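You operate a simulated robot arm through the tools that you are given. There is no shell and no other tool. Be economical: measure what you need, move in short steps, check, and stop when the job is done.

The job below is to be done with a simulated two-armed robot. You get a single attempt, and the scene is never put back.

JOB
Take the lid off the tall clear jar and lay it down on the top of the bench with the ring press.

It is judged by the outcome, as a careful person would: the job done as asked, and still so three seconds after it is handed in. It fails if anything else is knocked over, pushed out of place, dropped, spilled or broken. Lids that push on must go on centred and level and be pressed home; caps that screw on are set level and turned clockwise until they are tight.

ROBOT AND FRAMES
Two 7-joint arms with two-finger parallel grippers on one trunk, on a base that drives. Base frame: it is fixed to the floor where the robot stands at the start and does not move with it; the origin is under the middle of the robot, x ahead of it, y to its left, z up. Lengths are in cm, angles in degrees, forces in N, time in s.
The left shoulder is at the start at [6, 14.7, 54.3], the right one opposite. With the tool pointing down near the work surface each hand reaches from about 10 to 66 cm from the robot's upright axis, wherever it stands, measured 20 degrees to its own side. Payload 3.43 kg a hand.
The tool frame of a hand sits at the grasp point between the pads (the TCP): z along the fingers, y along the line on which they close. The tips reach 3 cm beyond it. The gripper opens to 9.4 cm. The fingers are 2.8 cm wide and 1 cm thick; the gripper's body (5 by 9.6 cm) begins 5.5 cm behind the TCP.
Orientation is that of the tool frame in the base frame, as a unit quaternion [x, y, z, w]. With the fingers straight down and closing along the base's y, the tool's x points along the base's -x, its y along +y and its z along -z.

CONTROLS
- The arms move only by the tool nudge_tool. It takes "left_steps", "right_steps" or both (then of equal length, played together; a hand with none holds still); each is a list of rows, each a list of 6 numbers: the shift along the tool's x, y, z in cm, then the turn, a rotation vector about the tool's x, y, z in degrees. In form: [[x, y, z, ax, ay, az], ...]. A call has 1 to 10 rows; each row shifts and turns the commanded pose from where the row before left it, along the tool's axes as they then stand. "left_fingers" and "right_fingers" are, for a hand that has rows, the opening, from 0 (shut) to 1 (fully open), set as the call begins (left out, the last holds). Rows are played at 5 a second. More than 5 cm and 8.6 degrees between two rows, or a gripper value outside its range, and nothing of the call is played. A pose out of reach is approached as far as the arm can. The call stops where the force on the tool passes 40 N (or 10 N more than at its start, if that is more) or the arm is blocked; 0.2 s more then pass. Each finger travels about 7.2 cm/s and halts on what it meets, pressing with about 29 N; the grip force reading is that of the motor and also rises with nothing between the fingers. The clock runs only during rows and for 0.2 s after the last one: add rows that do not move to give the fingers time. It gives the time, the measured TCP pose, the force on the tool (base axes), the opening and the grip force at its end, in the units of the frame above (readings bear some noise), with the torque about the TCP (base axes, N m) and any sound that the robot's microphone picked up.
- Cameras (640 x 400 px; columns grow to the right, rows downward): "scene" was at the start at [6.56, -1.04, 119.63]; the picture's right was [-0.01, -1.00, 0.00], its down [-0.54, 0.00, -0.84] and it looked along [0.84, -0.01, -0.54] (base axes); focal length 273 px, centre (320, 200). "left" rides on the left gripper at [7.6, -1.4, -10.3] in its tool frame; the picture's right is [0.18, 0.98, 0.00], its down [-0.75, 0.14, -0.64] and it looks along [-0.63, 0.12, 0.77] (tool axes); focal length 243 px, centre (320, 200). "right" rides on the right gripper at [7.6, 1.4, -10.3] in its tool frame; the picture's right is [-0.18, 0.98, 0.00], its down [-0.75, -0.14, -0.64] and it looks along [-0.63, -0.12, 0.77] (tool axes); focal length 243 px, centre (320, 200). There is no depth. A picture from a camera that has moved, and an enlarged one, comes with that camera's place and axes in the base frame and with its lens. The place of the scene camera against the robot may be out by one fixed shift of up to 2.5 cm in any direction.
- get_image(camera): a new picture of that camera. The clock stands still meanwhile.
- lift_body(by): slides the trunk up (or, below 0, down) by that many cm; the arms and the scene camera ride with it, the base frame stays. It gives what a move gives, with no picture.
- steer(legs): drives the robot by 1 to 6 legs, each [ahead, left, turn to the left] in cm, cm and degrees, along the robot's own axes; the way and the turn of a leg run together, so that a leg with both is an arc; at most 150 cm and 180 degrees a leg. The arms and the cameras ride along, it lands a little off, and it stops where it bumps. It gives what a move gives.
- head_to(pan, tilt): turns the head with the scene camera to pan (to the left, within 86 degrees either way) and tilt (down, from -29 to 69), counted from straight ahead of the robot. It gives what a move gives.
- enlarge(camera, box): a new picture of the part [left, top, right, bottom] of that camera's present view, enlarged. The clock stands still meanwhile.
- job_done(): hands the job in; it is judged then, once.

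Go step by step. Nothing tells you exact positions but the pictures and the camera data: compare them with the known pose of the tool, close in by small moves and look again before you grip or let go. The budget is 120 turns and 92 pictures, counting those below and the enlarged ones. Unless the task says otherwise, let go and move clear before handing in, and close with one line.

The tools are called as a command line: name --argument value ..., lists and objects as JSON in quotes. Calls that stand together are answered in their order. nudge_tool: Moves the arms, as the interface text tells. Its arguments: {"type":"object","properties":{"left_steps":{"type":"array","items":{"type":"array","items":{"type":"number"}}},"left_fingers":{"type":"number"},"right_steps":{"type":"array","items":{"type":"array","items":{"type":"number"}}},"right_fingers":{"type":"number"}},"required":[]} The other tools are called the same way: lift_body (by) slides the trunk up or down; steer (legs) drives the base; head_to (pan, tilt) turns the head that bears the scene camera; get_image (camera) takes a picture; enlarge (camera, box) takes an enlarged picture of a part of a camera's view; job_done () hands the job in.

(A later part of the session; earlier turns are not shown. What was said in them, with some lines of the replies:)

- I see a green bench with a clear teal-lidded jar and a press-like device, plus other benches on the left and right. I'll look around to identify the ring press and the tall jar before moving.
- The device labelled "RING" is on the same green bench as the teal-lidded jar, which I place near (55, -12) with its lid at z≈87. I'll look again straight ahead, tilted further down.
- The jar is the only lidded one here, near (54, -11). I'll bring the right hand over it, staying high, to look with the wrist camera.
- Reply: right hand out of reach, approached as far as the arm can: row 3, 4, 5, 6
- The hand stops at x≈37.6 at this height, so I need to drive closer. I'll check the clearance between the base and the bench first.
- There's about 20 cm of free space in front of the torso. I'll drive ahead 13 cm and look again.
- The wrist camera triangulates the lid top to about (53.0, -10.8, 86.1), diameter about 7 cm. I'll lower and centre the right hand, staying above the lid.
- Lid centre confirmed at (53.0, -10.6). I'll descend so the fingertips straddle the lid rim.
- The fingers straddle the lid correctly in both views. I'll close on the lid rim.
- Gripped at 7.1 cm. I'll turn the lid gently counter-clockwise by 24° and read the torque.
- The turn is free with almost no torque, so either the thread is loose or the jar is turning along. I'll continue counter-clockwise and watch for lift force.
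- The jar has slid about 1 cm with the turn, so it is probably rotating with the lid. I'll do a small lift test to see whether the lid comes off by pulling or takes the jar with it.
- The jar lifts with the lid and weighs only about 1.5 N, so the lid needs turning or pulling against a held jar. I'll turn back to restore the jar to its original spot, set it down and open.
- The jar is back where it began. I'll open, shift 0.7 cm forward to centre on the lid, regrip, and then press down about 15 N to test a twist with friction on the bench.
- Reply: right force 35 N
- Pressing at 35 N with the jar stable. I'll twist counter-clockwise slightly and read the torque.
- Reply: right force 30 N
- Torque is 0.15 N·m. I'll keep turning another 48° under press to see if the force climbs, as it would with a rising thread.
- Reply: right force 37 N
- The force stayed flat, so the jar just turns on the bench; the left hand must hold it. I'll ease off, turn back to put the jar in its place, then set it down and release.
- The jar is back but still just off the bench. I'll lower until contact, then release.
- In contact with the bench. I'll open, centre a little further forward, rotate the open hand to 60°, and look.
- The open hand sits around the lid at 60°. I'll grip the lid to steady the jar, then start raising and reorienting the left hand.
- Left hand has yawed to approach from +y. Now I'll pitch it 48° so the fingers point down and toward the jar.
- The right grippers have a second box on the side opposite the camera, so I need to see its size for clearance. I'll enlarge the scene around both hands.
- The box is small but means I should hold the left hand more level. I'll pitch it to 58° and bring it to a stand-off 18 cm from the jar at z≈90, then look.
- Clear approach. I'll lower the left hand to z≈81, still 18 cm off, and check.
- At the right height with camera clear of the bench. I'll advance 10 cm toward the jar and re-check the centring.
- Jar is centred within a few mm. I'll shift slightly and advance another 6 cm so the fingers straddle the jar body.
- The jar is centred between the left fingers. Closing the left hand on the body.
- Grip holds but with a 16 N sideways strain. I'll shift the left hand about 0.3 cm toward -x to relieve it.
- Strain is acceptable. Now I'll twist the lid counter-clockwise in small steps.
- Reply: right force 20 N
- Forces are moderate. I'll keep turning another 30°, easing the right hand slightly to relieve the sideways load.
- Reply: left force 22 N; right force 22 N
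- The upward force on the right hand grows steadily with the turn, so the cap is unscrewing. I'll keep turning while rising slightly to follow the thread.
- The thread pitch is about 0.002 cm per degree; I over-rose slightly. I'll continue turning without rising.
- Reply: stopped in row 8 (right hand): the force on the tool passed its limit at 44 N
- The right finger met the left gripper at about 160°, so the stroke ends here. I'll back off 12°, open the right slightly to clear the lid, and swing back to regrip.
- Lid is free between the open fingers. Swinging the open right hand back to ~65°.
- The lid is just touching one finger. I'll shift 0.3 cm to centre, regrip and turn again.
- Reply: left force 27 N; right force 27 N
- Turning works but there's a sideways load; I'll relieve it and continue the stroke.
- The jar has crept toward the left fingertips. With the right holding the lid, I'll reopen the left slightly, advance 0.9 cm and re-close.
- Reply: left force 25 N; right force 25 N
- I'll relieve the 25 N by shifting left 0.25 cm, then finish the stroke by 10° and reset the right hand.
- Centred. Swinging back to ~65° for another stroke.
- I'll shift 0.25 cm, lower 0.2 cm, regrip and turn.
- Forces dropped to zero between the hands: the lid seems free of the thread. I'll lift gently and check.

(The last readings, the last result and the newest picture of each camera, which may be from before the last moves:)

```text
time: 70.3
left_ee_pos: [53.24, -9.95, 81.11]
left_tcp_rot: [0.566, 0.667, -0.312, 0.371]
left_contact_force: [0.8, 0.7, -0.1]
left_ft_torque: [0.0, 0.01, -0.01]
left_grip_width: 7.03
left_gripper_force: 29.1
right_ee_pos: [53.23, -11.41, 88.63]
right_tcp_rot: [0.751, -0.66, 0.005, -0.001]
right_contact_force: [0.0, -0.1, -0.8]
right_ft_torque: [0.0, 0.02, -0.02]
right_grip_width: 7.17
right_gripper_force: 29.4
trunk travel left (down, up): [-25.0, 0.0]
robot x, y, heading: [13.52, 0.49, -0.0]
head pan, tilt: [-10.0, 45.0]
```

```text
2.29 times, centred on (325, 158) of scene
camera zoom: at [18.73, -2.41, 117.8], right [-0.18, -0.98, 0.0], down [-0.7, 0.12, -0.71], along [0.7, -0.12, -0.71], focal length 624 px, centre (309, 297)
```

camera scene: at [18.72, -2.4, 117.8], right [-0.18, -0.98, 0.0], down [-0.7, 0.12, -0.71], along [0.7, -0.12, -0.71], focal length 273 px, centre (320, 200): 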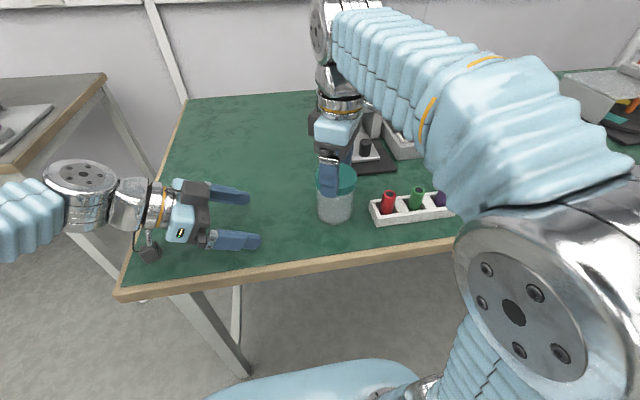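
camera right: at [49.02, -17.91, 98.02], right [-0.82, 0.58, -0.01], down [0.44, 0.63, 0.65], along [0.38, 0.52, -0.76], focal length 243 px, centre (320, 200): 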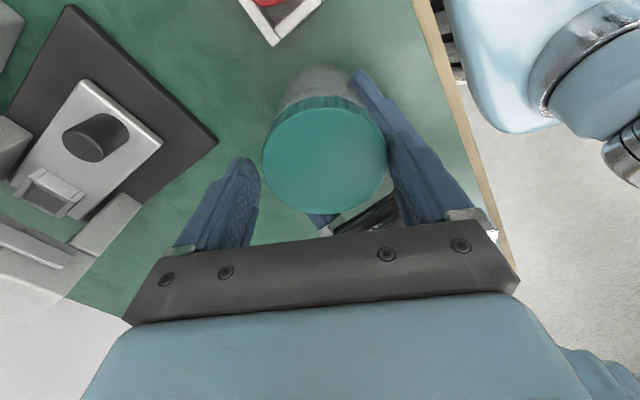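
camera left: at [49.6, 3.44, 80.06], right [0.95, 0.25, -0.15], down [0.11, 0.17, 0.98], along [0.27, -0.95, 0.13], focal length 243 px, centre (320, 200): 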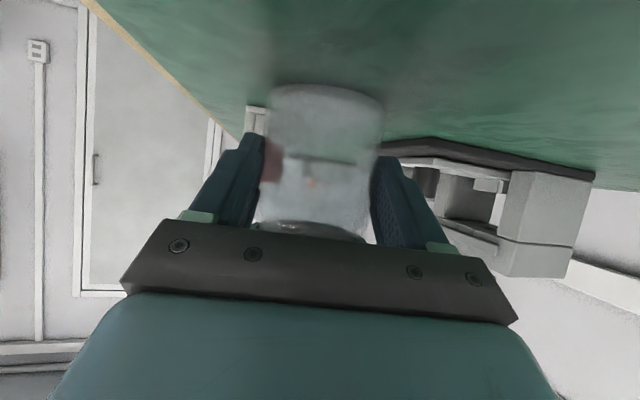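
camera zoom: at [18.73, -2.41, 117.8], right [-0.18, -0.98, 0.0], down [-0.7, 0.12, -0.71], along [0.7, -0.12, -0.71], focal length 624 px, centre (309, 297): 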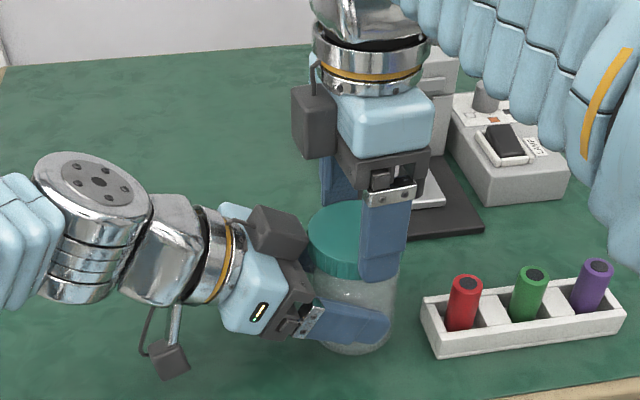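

The lid lifts freely. I'll raise it 5 cm clear and check that the jar stays put.

nudge_tool --right_steps '[[0, 0, -1, 0, 0, 0], [0, 0, -1, 0, 0, 0], [0, 0, -1.5, 0, 0, 0], [0, 0, -1.5, 0, 0, 0], [0, 0, 0, 0, 0, 0]]'

enlarge --camera "scene" --box '[220, 70, 430, 245]'

get_image --camera "left"

```text
time: 71.5
left_ee_pos: [53.24, -9.93, 80.95]
left_tcp_rot: [0.566, 0.667, -0.312, 0.371]
left_contact_force: [0.4, -0.8, -0.1]
left_ft_torque: [0.01, -0.02, -0.01]
left_grip_width: 7.06
left_gripper_force: 28.9
right_ee_pos: [53.28, -11.54, 93.58]
right_tcp_rot: [0.751, -0.66, 0.004, -0.002]
right_contact_force: [-0.1, -0.2, -0.6]
right_ft_torque: [0.02, 0.03, -0.02]
right_grip_width: 7.17
right_gripper_force: 29.0
trunk travel left (down, up): [-25.0, 0.0]
robot x, y, heading: [13.12, -0.17, -0.3]
head pan, tilt: [-10.0, 45.0]
```

```text
2.29 times, centred on (325, 158) of scene
camera zoom: at [18.73, -2.41, 117.8], right [-0.18, -0.98, 0.0], down [-0.7, 0.12, -0.71], along [0.7, -0.12, -0.71], focal length 624 px, centre (309, 297)
```

zoom: 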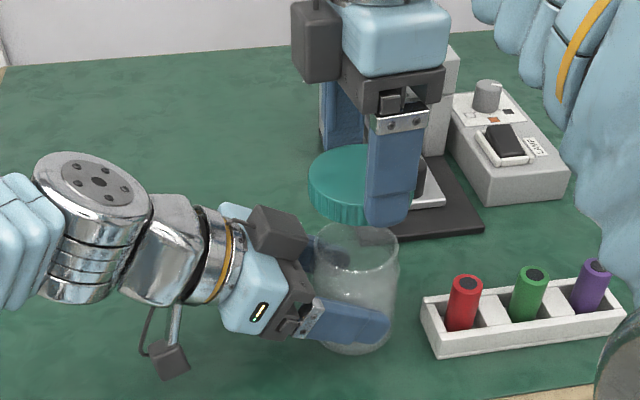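

```text
33 pictures are left
camera left: at [49.73, 2.54, 80.02], right [0.95, 0.26, -0.15], down [0.11, 0.17, 0.98], along [0.28, -0.95, 0.13], focal length 243 px, centre (320, 200)
```

left: 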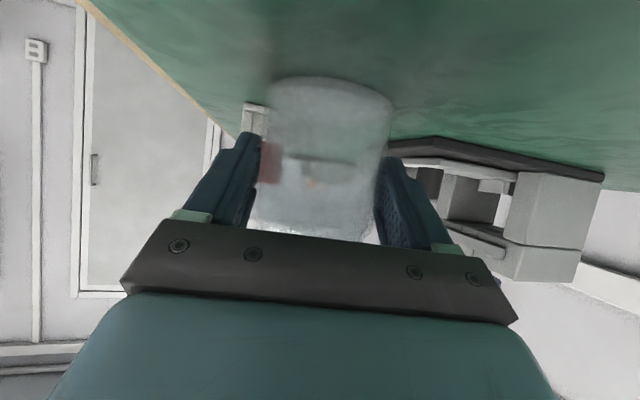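

The lid is off and the jar is steady, about 0.7 cm from its original place. I'll slide the jar back with the left hand, then release and withdraw it.

nudge_tool --left_steps '[[0.12, 0.12, -0.18, 0, 0, 0], [0.11, 0.12, -0.18, 0, 0, 0], [0.11, 0.13, -0.18, 0, 0, 0], [0, 0, 0, 0, 0, 0]]'

enlarge --camera "scene" --box '[270, 80, 430, 240]'

```text
time: 72.5
left_ee_pos: [53.38, -9.22, 81.04]
left_tcp_rot: [0.567, 0.666, -0.313, 0.37]
left_contact_force: [0.2, 0.5, -0.8]
left_ft_torque: [0.05, -0.01, -0.04]
left_grip_width: 7.03
left_gripper_force: 29.2
right_ee_pos: [53.37, -11.46, 93.58]
right_tcp_rot: [0.751, -0.66, 0.004, -0.002]
right_contact_force: [-0.2, 0.0, -0.4]
right_ft_torque: [0.01, 0.02, -0.01]
right_grip_width: 7.16
right_gripper_force: 28.8
trunk travel left (down, up): [-25.0, 0.0]
robot x, y, heading: [12.88, -0.3, -0.2]
head pan, tilt: [-10.0, 45.0]
```

```text
2.50 times, centred on (350, 160) of scene
camera zoom: at [18.73, -2.41, 117.8], right [-0.18, -0.98, 0.0], down [-0.7, 0.12, -0.71], along [0.7, -0.12, -0.71], focal length 682 px, centre (245, 300)
```

zoom: 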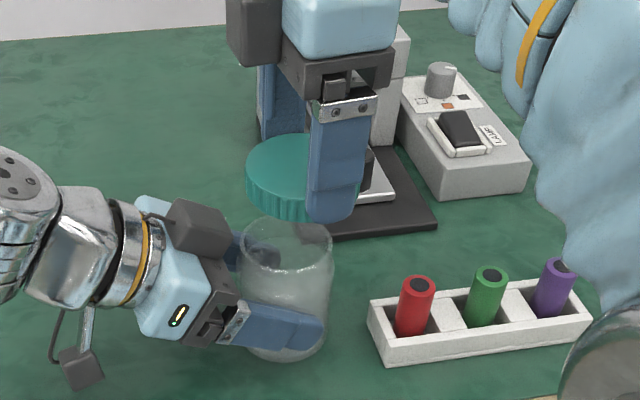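

Jar is back at its original spot. I'll gently lower until bench contact before releasing.

nudge_tool --left_steps '[[0.085, 0, 0.053, 0, 0, 0], [0, 0, 0, 0, 0, 0]]'

```text
time: 73.1
left_ee_pos: [53.46, -9.23, 80.98]
left_tcp_rot: [0.567, 0.666, -0.313, 0.371]
left_contact_force: [0.2, 0.6, 0.2]
left_ft_torque: [0.07, 0.01, -0.01]
left_grip_width: 7.03
left_gripper_force: 28.6
right_ee_pos: [53.32, -11.51, 93.6]
right_tcp_rot: [0.751, -0.66, 0.004, -0.003]
right_contact_force: [-0.5, 0.5, -0.2]
right_ft_torque: [0.0, 0.01, 0.01]
right_grip_width: 7.17
right_gripper_force: 29.4
trunk travel left (down, up): [-25.0, 0.0]
robot x, y, heading: [13.11, -0.13, -0.3]
head pan, tilt: [-10.0, 45.0]
```

nudge_tool --left_steps '[[0.085, 0, 0.053, 0, 0, 0], [0.085, 0, 0.053, 0, 0, 0], [0, 0, 0, 0, 0, 0]]'

get_image --camera "left"

```text
time: 73.9
left_ee_pos: [53.44, -9.12, 81.03]
left_tcp_rot: [0.567, 0.666, -0.313, 0.372]
left_contact_force: [-1.5, 2.0, 17.9]
left_ft_torque: [0.36, 0.21, -0.01]
left_grip_width: 7.06
left_gripper_force: 28.6
right_ee_pos: [53.25, -11.62, 93.66]
right_tcp_rot: [0.752, -0.659, 0.005, -0.003]
right_contact_force: [-0.2, -0.3, -0.1]
right_ft_torque: [0.0, 0.02, 0.03]
right_grip_width: 7.18
right_gripper_force: 29.6
trunk travel left (down, up): [-25.0, 0.0]
robot x, y, heading: [13.23, 0.23, -0.2]
head pan, tilt: [-10.0, 45.0]
```

```text
31 pictures are left
camera left: at [49.96, 3.26, 79.86], right [0.95, 0.26, -0.15], down [0.11, 0.17, 0.98], along [0.28, -0.95, 0.13], focal length 243 px, centre (320, 200)
```

left: 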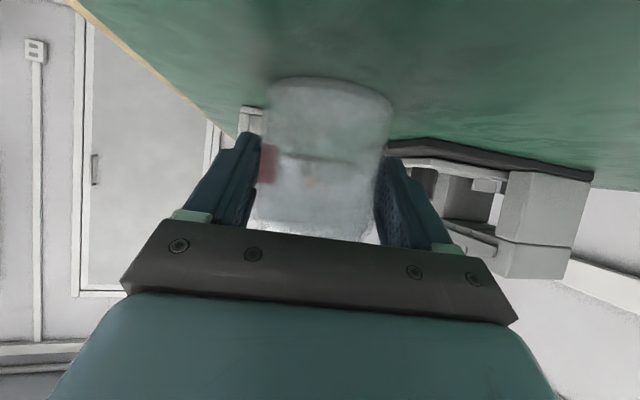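

In firm contact. I'll relieve slightly, open the left hand and check.

nudge_tool --left_steps '[[-0.1, 0, -0.06, 0, 0, 0], [0, 0, 0, 0, 0, 0]]'

nudge_tool --left_steps '[[0, 0, 0, 0, 0, 0], [0, 0, 0, 0, 0, 0], [0, 0, 0, 0, 0, 0]]' --left_fingers 1

get_image --camera "left"

```text
time: 74.5
left_ee_pos: [53.43, -9.26, 80.97]
left_tcp_rot: [0.566, 0.666, -0.312, 0.371]
left_contact_force: [1.8, -2.0, 12.5]
left_ft_torque: [0.13, -0.11, -0.02]
left_grip_width: 7.03
left_gripper_force: 29.1
right_ee_pos: [53.3, -11.52, 93.6]
right_tcp_rot: [0.751, -0.66, 0.005, -0.003]
right_contact_force: [-0.2, -0.1, -0.1]
right_ft_torque: [-0.01, -0.02, -0.02]
right_grip_width: 7.19
right_gripper_force: 29.4
trunk travel left (down, up): [-25.0, 0.0]
robot x, y, heading: [13.05, -0.17, 0.1]
head pan, tilt: [-10.0, 45.0]
```

```text
time: 75.3
left_ee_pos: [53.45, -9.33, 80.92]
left_tcp_rot: [0.567, 0.666, -0.313, 0.37]
left_contact_force: [0.8, -0.3, 0.7]
left_ft_torque: [-0.01, 0.0, -0.03]
left_grip_width: 9.39
left_gripper_force: 0.0
right_ee_pos: [53.27, -11.63, 93.66]
right_tcp_rot: [0.752, -0.66, 0.003, -0.002]
right_contact_force: [0.4, -0.2, -1.1]
right_ft_torque: [0.01, 0.01, 0.01]
right_grip_width: 7.21
right_gripper_force: 29.2
trunk travel left (down, up): [-25.0, 0.0]
robot x, y, heading: [13.18, 0.12, -0.2]
head pan, tilt: [-10.0, 45.0]
```

```text
30 pictures are left
camera left: at [49.97, 3.27, 79.86], right [0.95, 0.26, -0.15], down [0.11, 0.17, 0.98], along [0.28, -0.95, 0.13], focal length 243 px, centre (320, 200)
```

left: 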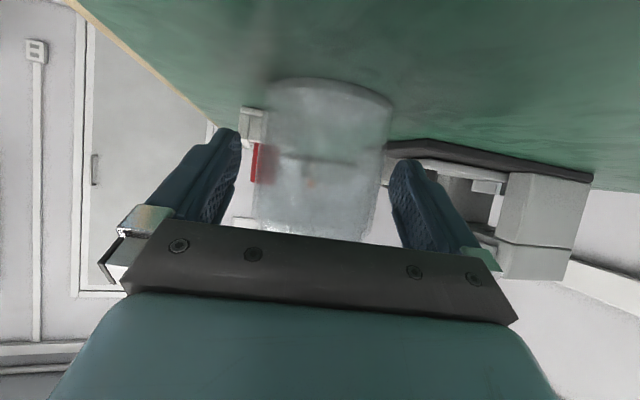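

Both left fingers are clear. Withdrawing the left hand straight back.

nudge_tool --left_steps '[[0.8, 0, -1.27, 0, 0, 0], [1.33, 0, -2.12, 0, 0, 0], [1.8, 0, -2.88, 0, 0, 0], [1.8, 0, -2.88, 0, 0, 0], [1.8, 0, -2.88, 0, 0, 0], [1.6, 0, -2.5, 0, 0, 0], [-2, 0, -1.2, 0, 0, 0], [-2, 0, -1.2, 0, 0, 0], [-2, 0, -1.2, 0, 0, 0], [-2, 0, -1.2, 0, 0, 0]]'

get_image --camera "scene"

```text
time: 77.5
left_ee_pos: [50.56, 7.49, 90.11]
left_tcp_rot: [0.567, 0.666, -0.313, 0.371]
left_contact_force: [0.5, 0.6, 0.8]
left_ft_torque: [0.03, 0.02, 0.0]
left_grip_width: 9.4
left_gripper_force: 0.1
right_ee_pos: [53.34, -11.5, 93.69]
right_tcp_rot: [0.751, -0.66, 0.004, -0.003]
right_contact_force: [0.7, 0.1, -0.6]
right_ft_torque: [-0.01, 0.03, 0.02]
right_grip_width: 7.17
right_gripper_force: 28.8
trunk travel left (down, up): [-25.0, 0.0]
robot x, y, heading: [13.18, -0.16, -0.2]
head pan, tilt: [-10.0, 45.0]
```

```text
29 pictures are left
camera scene: at [18.73, -2.4, 117.8], right [-0.18, -0.98, 0.0], down [-0.7, 0.12, -0.71], along [0.7, -0.12, -0.71], focal length 273 px, centre (320, 200)
```

scene: 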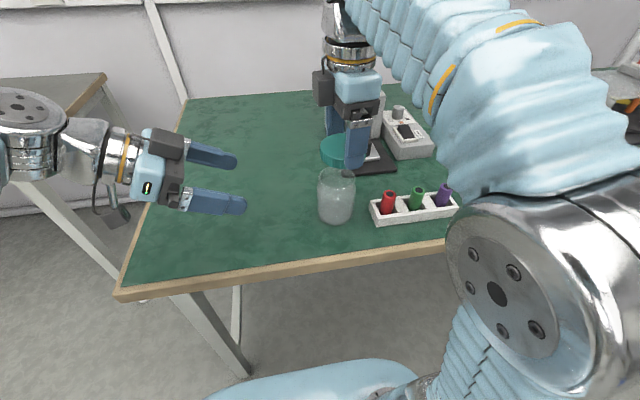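

The jar stands open and steady. I'll move the left hand further away and carry the lid to the free area left of the jar near (55, 0).

nudge_tool --left_steps '[[1.36, -1.4, -3.43, 0, 0, 0], [1.36, -1.4, -3.43, 0, 0, 0], [1.36, -1.4, -3.43, 0, 0, 0], [0, 0, 0, 0, 0, 0]]'

nudge_tool --right_steps '[[-2.2, -0.6, 0, 0, 0, 0], [-2.25, -0.64, 0, 0, 0, 0], [-2.25, -0.64, 0, 0, 0, 0], [-2.25, -0.64, 0, 0, 0, 0], [-2.25, -0.65, 0, 0, 0, 0], [0, 0, 0, 0, 0, 0]]'

get_image --camera "scene"

get_image --camera "right"

```text
time: 78.5
left_ee_pos: [44.77, 17.84, 92.1]
left_tcp_rot: [0.567, 0.666, -0.313, 0.37]
left_contact_force: [0.7, 0.0, 0.4]
left_ft_torque: [0.02, 0.0, -0.02]
left_grip_width: 9.42
left_gripper_force: 0.1
right_ee_pos: [53.27, -11.57, 93.57]
right_tcp_rot: [0.752, -0.659, 0.005, -0.003]
right_contact_force: [0.6, 0.0, -0.4]
right_ft_torque: [-0.02, 0.02, 0.0]
right_grip_width: 7.17
right_gripper_force: 29.2
trunk travel left (down, up): [-25.0, 0.0]
robot x, y, heading: [13.45, 0.1, -0.2]
head pan, tilt: [-10.0, 45.0]
```

```text
time: 79.9
left_ee_pos: [44.69, 17.78, 92.12]
left_tcp_rot: [0.566, 0.666, -0.312, 0.37]
left_contact_force: [-1.0, -0.5, 0.0]
left_ft_torque: [0.02, -0.02, -0.03]
left_grip_width: 9.41
left_gripper_force: 0.0
right_ee_pos: [55.12, 0.07, 93.44]
right_tcp_rot: [0.751, -0.66, 0.004, -0.002]
right_contact_force: [-1.0, 0.4, -0.8]
right_ft_torque: [-0.02, 0.02, 0.03]
right_grip_width: 7.16
right_gripper_force: 28.8
trunk travel left (down, up): [-25.0, 0.0]
robot x, y, heading: [13.2, 0.15, 0.0]
head pan, tilt: [-10.0, 45.0]
```

```text
28 pictures are left
camera scene: at [18.73, -2.38, 117.8], right [-0.18, -0.98, 0.0], down [-0.7, 0.12, -0.71], along [0.7, -0.12, -0.71], focal length 273 px, centre (320, 200)
```

scene: 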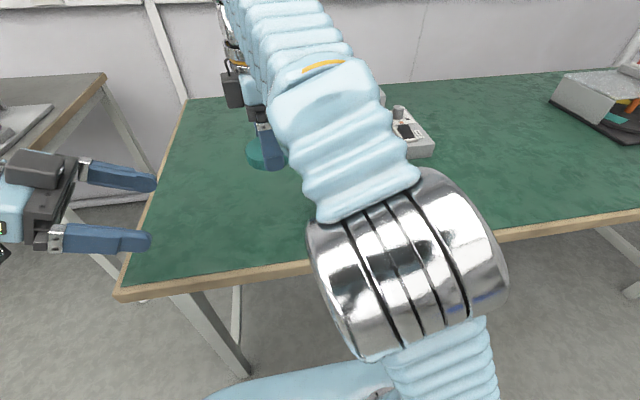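

```text
27 pictures are left
camera right: at [54.54, -7.69, 103.78], right [-1.0, 0.06, -0.01], down [0.04, 0.77, 0.64], along [0.04, 0.64, -0.77], focal length 243 px, centre (320, 200)
```

right: 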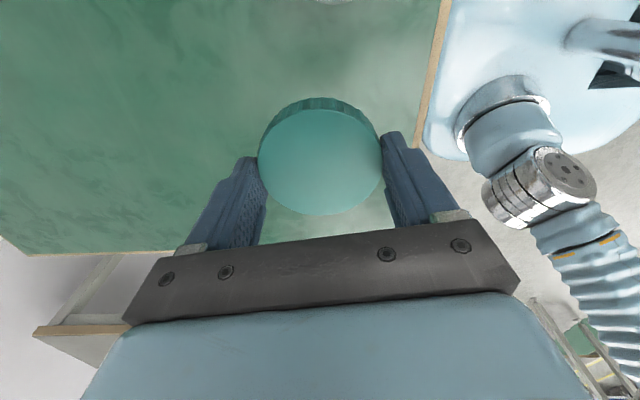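

The spot below is empty bench. I'll lower 8 cm in stages and check the forearm's clearance over the jar and rack.

nudge_tool --right_steps '[[0, 0, 2, 0, 0, 0], [0, 0, 2, 0, 0, 0], [0, 0, 2, 0, 0, 0], [0, 0, 2, 0, 0, 0], [0, 0, 0, 0, 0, 0]]'

get_image --camera "scene"

get_image --camera "left"

```text
time: 81.1
left_ee_pos: [44.67, 17.79, 92.1]
left_tcp_rot: [0.566, 0.666, -0.312, 0.371]
left_contact_force: [0.3, 0.1, 0.8]
left_ft_torque: [0.01, 0.0, -0.01]
left_grip_width: 9.42
left_gripper_force: 0.1
right_ee_pos: [55.0, -0.01, 85.47]
right_tcp_rot: [0.751, -0.661, 0.004, -0.002]
right_contact_force: [0.7, -0.1, 0.2]
right_ft_torque: [-0.02, -0.01, 0.01]
right_grip_width: 7.17
right_gripper_force: 28.6
trunk travel left (down, up): [-25.0, 0.0]
robot x, y, heading: [12.93, 0.11, 0.3]
head pan, tilt: [-10.0, 45.0]
```

```text
26 pictures are left
camera scene: at [18.73, -2.4, 117.8], right [-0.18, -0.98, 0.0], down [-0.7, 0.12, -0.71], along [0.7, -0.12, -0.71], focal length 273 px, centre (320, 200)
```

scene: 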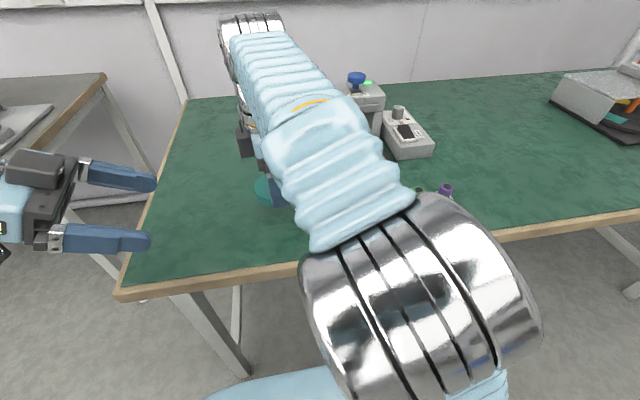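

```text
25 pictures are left
camera left: at [41.29, 30.26, 91.04], right [0.95, 0.26, -0.15], down [0.11, 0.17, 0.98], along [0.28, -0.95, 0.13], focal length 243 px, centre (320, 200)
```

left: 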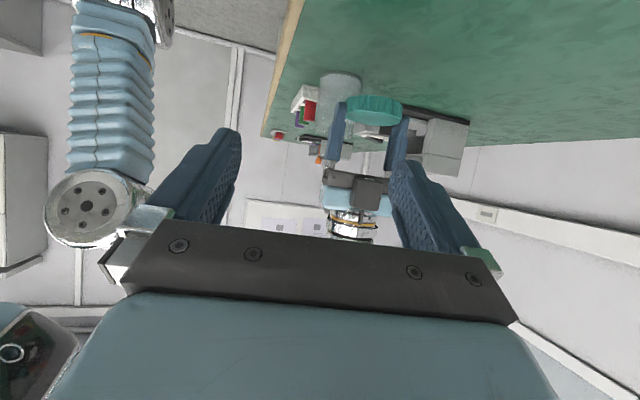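

The forearm passes well above the jar and rack, which are undisturbed. Continuing down.

nudge_tool --right_steps '[[0, 0, 1.5, 0, 0, 0], [0, 0, 1.5, 0, 0, 0], [0, 0, 1.5, 0, 0, 0], [0, 0, 0.8, 0, 0, 0], [0, 0, 0, 0, 0, 0]]'

enlarge --camera "left" --box '[250, 40, 480, 200]'

```text
time: 82.3
left_ee_pos: [44.72, 17.81, 92.16]
left_tcp_rot: [0.566, 0.667, -0.312, 0.371]
left_contact_force: [0.1, -0.4, 0.4]
left_ft_torque: [0.02, 0.0, 0.0]
left_grip_width: 9.39
left_gripper_force: 0.0
right_ee_pos: [55.03, -0.06, 80.19]
right_tcp_rot: [0.751, -0.66, 0.006, -0.003]
right_contact_force: [-0.8, -0.1, -1.0]
right_ft_torque: [-0.04, 0.03, 0.03]
right_grip_width: 7.19
right_gripper_force: 29.2
trunk travel left (down, up): [-25.0, 0.0]
robot x, y, heading: [12.86, 0.53, -0.2]
head pan, tilt: [-10.0, 45.0]
```

```text
2.50 times, centred on (365, 120) of left
camera zoom: at [41.29, 30.26, 91.04], right [0.95, 0.26, -0.15], down [0.11, 0.17, 0.98], along [0.28, -0.95, 0.13], focal length 606 px, centre (208, 400)
```

zoom: 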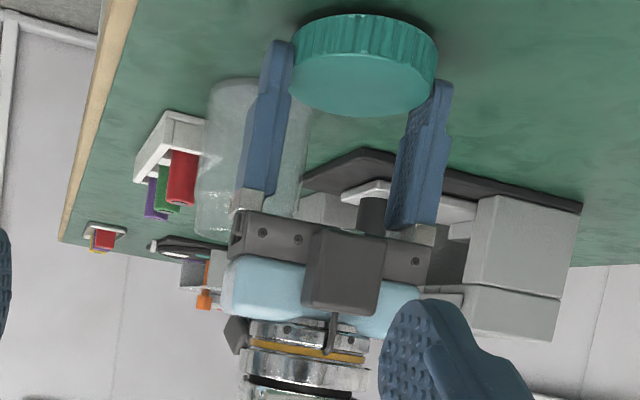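

The lid is just above the bench. I'll descend in small steps until contact.

nudge_tool --right_steps '[[0, 0, 0.2, 0, 0, 0], [0, 0, 0.2, 0, 0, 0], [0, 0, 0.2, 0, 0, 0], [0, 0, 0.2, 0, 0, 0]]'

```text
time: 83.3
left_ee_pos: [44.6, 17.81, 92.09]
left_tcp_rot: [0.567, 0.666, -0.312, 0.371]
left_contact_force: [-0.7, -0.2, -0.7]
left_ft_torque: [0.0, 0.02, -0.01]
left_grip_width: 9.38
left_gripper_force: 0.1
right_ee_pos: [55.06, 0.08, 79.56]
right_tcp_rot: [0.751, -0.66, 0.004, -0.003]
right_contact_force: [-0.4, -1.1, 4.8]
right_ft_torque: [0.19, 0.17, 0.04]
right_grip_width: 7.17
right_gripper_force: 28.6
trunk travel left (down, up): [-25.0, 0.0]
robot x, y, heading: [13.15, -0.15, 0.0]
head pan, tilt: [-10.0, 45.0]
```

Contact felt (4.8 N). Releasing the lid and checking.

nudge_tool --right_steps '[[0, 0, 0, 0, 0, 0], [0, 0, 0, 0, 0, 0], [0, 0, 0, 0, 0, 0]]' --right_fingers 1

get_image --camera "right"

```text
time: 84.1
left_ee_pos: [44.78, 17.89, 92.06]
left_tcp_rot: [0.566, 0.666, -0.313, 0.371]
left_contact_force: [0.2, 0.3, -1.1]
left_ft_torque: [0.03, 0.02, 0.03]
left_grip_width: 9.39
left_gripper_force: 0.1
right_ee_pos: [55.24, -0.01, 79.46]
right_tcp_rot: [0.751, -0.66, 0.005, -0.003]
right_contact_force: [0.5, -0.1, -0.4]
right_ft_torque: [-0.01, -0.01, 0.02]
right_grip_width: 9.41
right_gripper_force: 0.1
trunk travel left (down, up): [-25.0, 0.0]
robot x, y, heading: [13.08, -0.12, 0.0]
head pan, tilt: [-10.0, 45.0]
```

```text
23 pictures are left
camera right: at [54.61, -7.75, 89.81], right [-1.0, 0.06, -0.01], down [0.04, 0.77, 0.64], along [0.04, 0.64, -0.77], focal length 243 px, centre (320, 200)
```

right: 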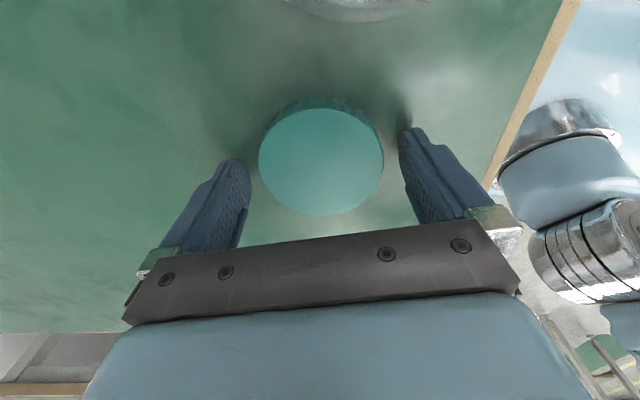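

The lid lies free on the bench with both fingers clear. I'll raise the right hand straight up and check the whole scene.

nudge_tool --right_steps '[[0, 0, -1.5, 0, 0, 0], [0, 0, -2, 0, 0, 0], [0, 0, -2.5, 0, 0, 0], [0, 0, -3, 0, 0, 0], [0, 0, -3, 0, 0, 0], [0, 0, -3, 0, 0, 0], [0, 0, 0, 0, 0, 0]]'

get_image --camera "left"

get_image --camera "scene"

```text
time: 85.7
left_ee_pos: [44.65, 17.88, 92.23]
left_tcp_rot: [0.566, 0.667, -0.312, 0.371]
left_contact_force: [-0.7, 0.4, -0.2]
left_ft_torque: [0.01, -0.03, 0.04]
left_grip_width: 9.4
left_gripper_force: 0.0
right_ee_pos: [55.13, -0.09, 94.42]
right_tcp_rot: [0.752, -0.659, 0.005, -0.002]
right_contact_force: [0.7, -0.2, 0.1]
right_ft_torque: [-0.02, -0.03, -0.04]
right_grip_width: 9.39
right_gripper_force: 0.0
trunk travel left (down, up): [-25.0, 0.0]
robot x, y, heading: [13.22, -0.09, -0.1]
head pan, tilt: [-10.0, 45.0]
```

```text
22 pictures are left
camera left: at [41.29, 30.26, 91.04], right [0.95, 0.26, -0.15], down [0.11, 0.17, 0.98], along [0.28, -0.95, 0.13], focal length 243 px, centre (320, 200)
```

left: 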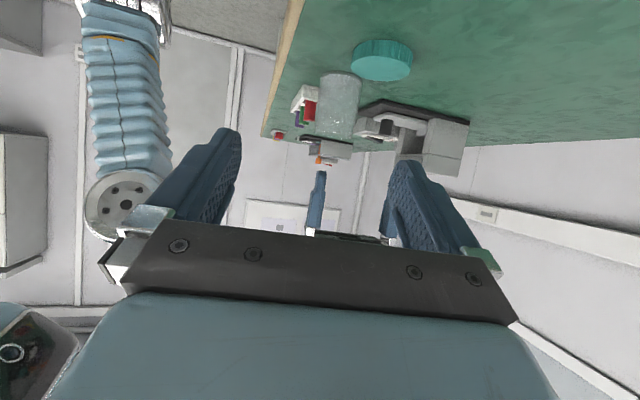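

```text
21 pictures are left
camera scene: at [18.72, -2.4, 117.8], right [-0.18, -0.98, 0.0], down [-0.7, 0.12, -0.71], along [0.7, -0.12, -0.71], focal length 273 px, centre (320, 200)
```

scene: 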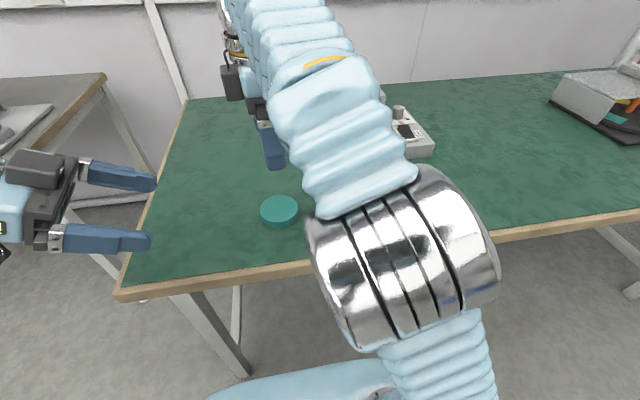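

The lid lies flat on the green bench beside the RING press. The jar is standing open at its original place, the rack and press are undisturbed, and both hands are clear, so I'm handing in.

job_done

```text
The job is handed in.
```

The lid is off the tall clear jar and lying flat on the green bench with the ring press. The jar is standing open within a few millimetres of its original spot, and nothing else was disturbed.
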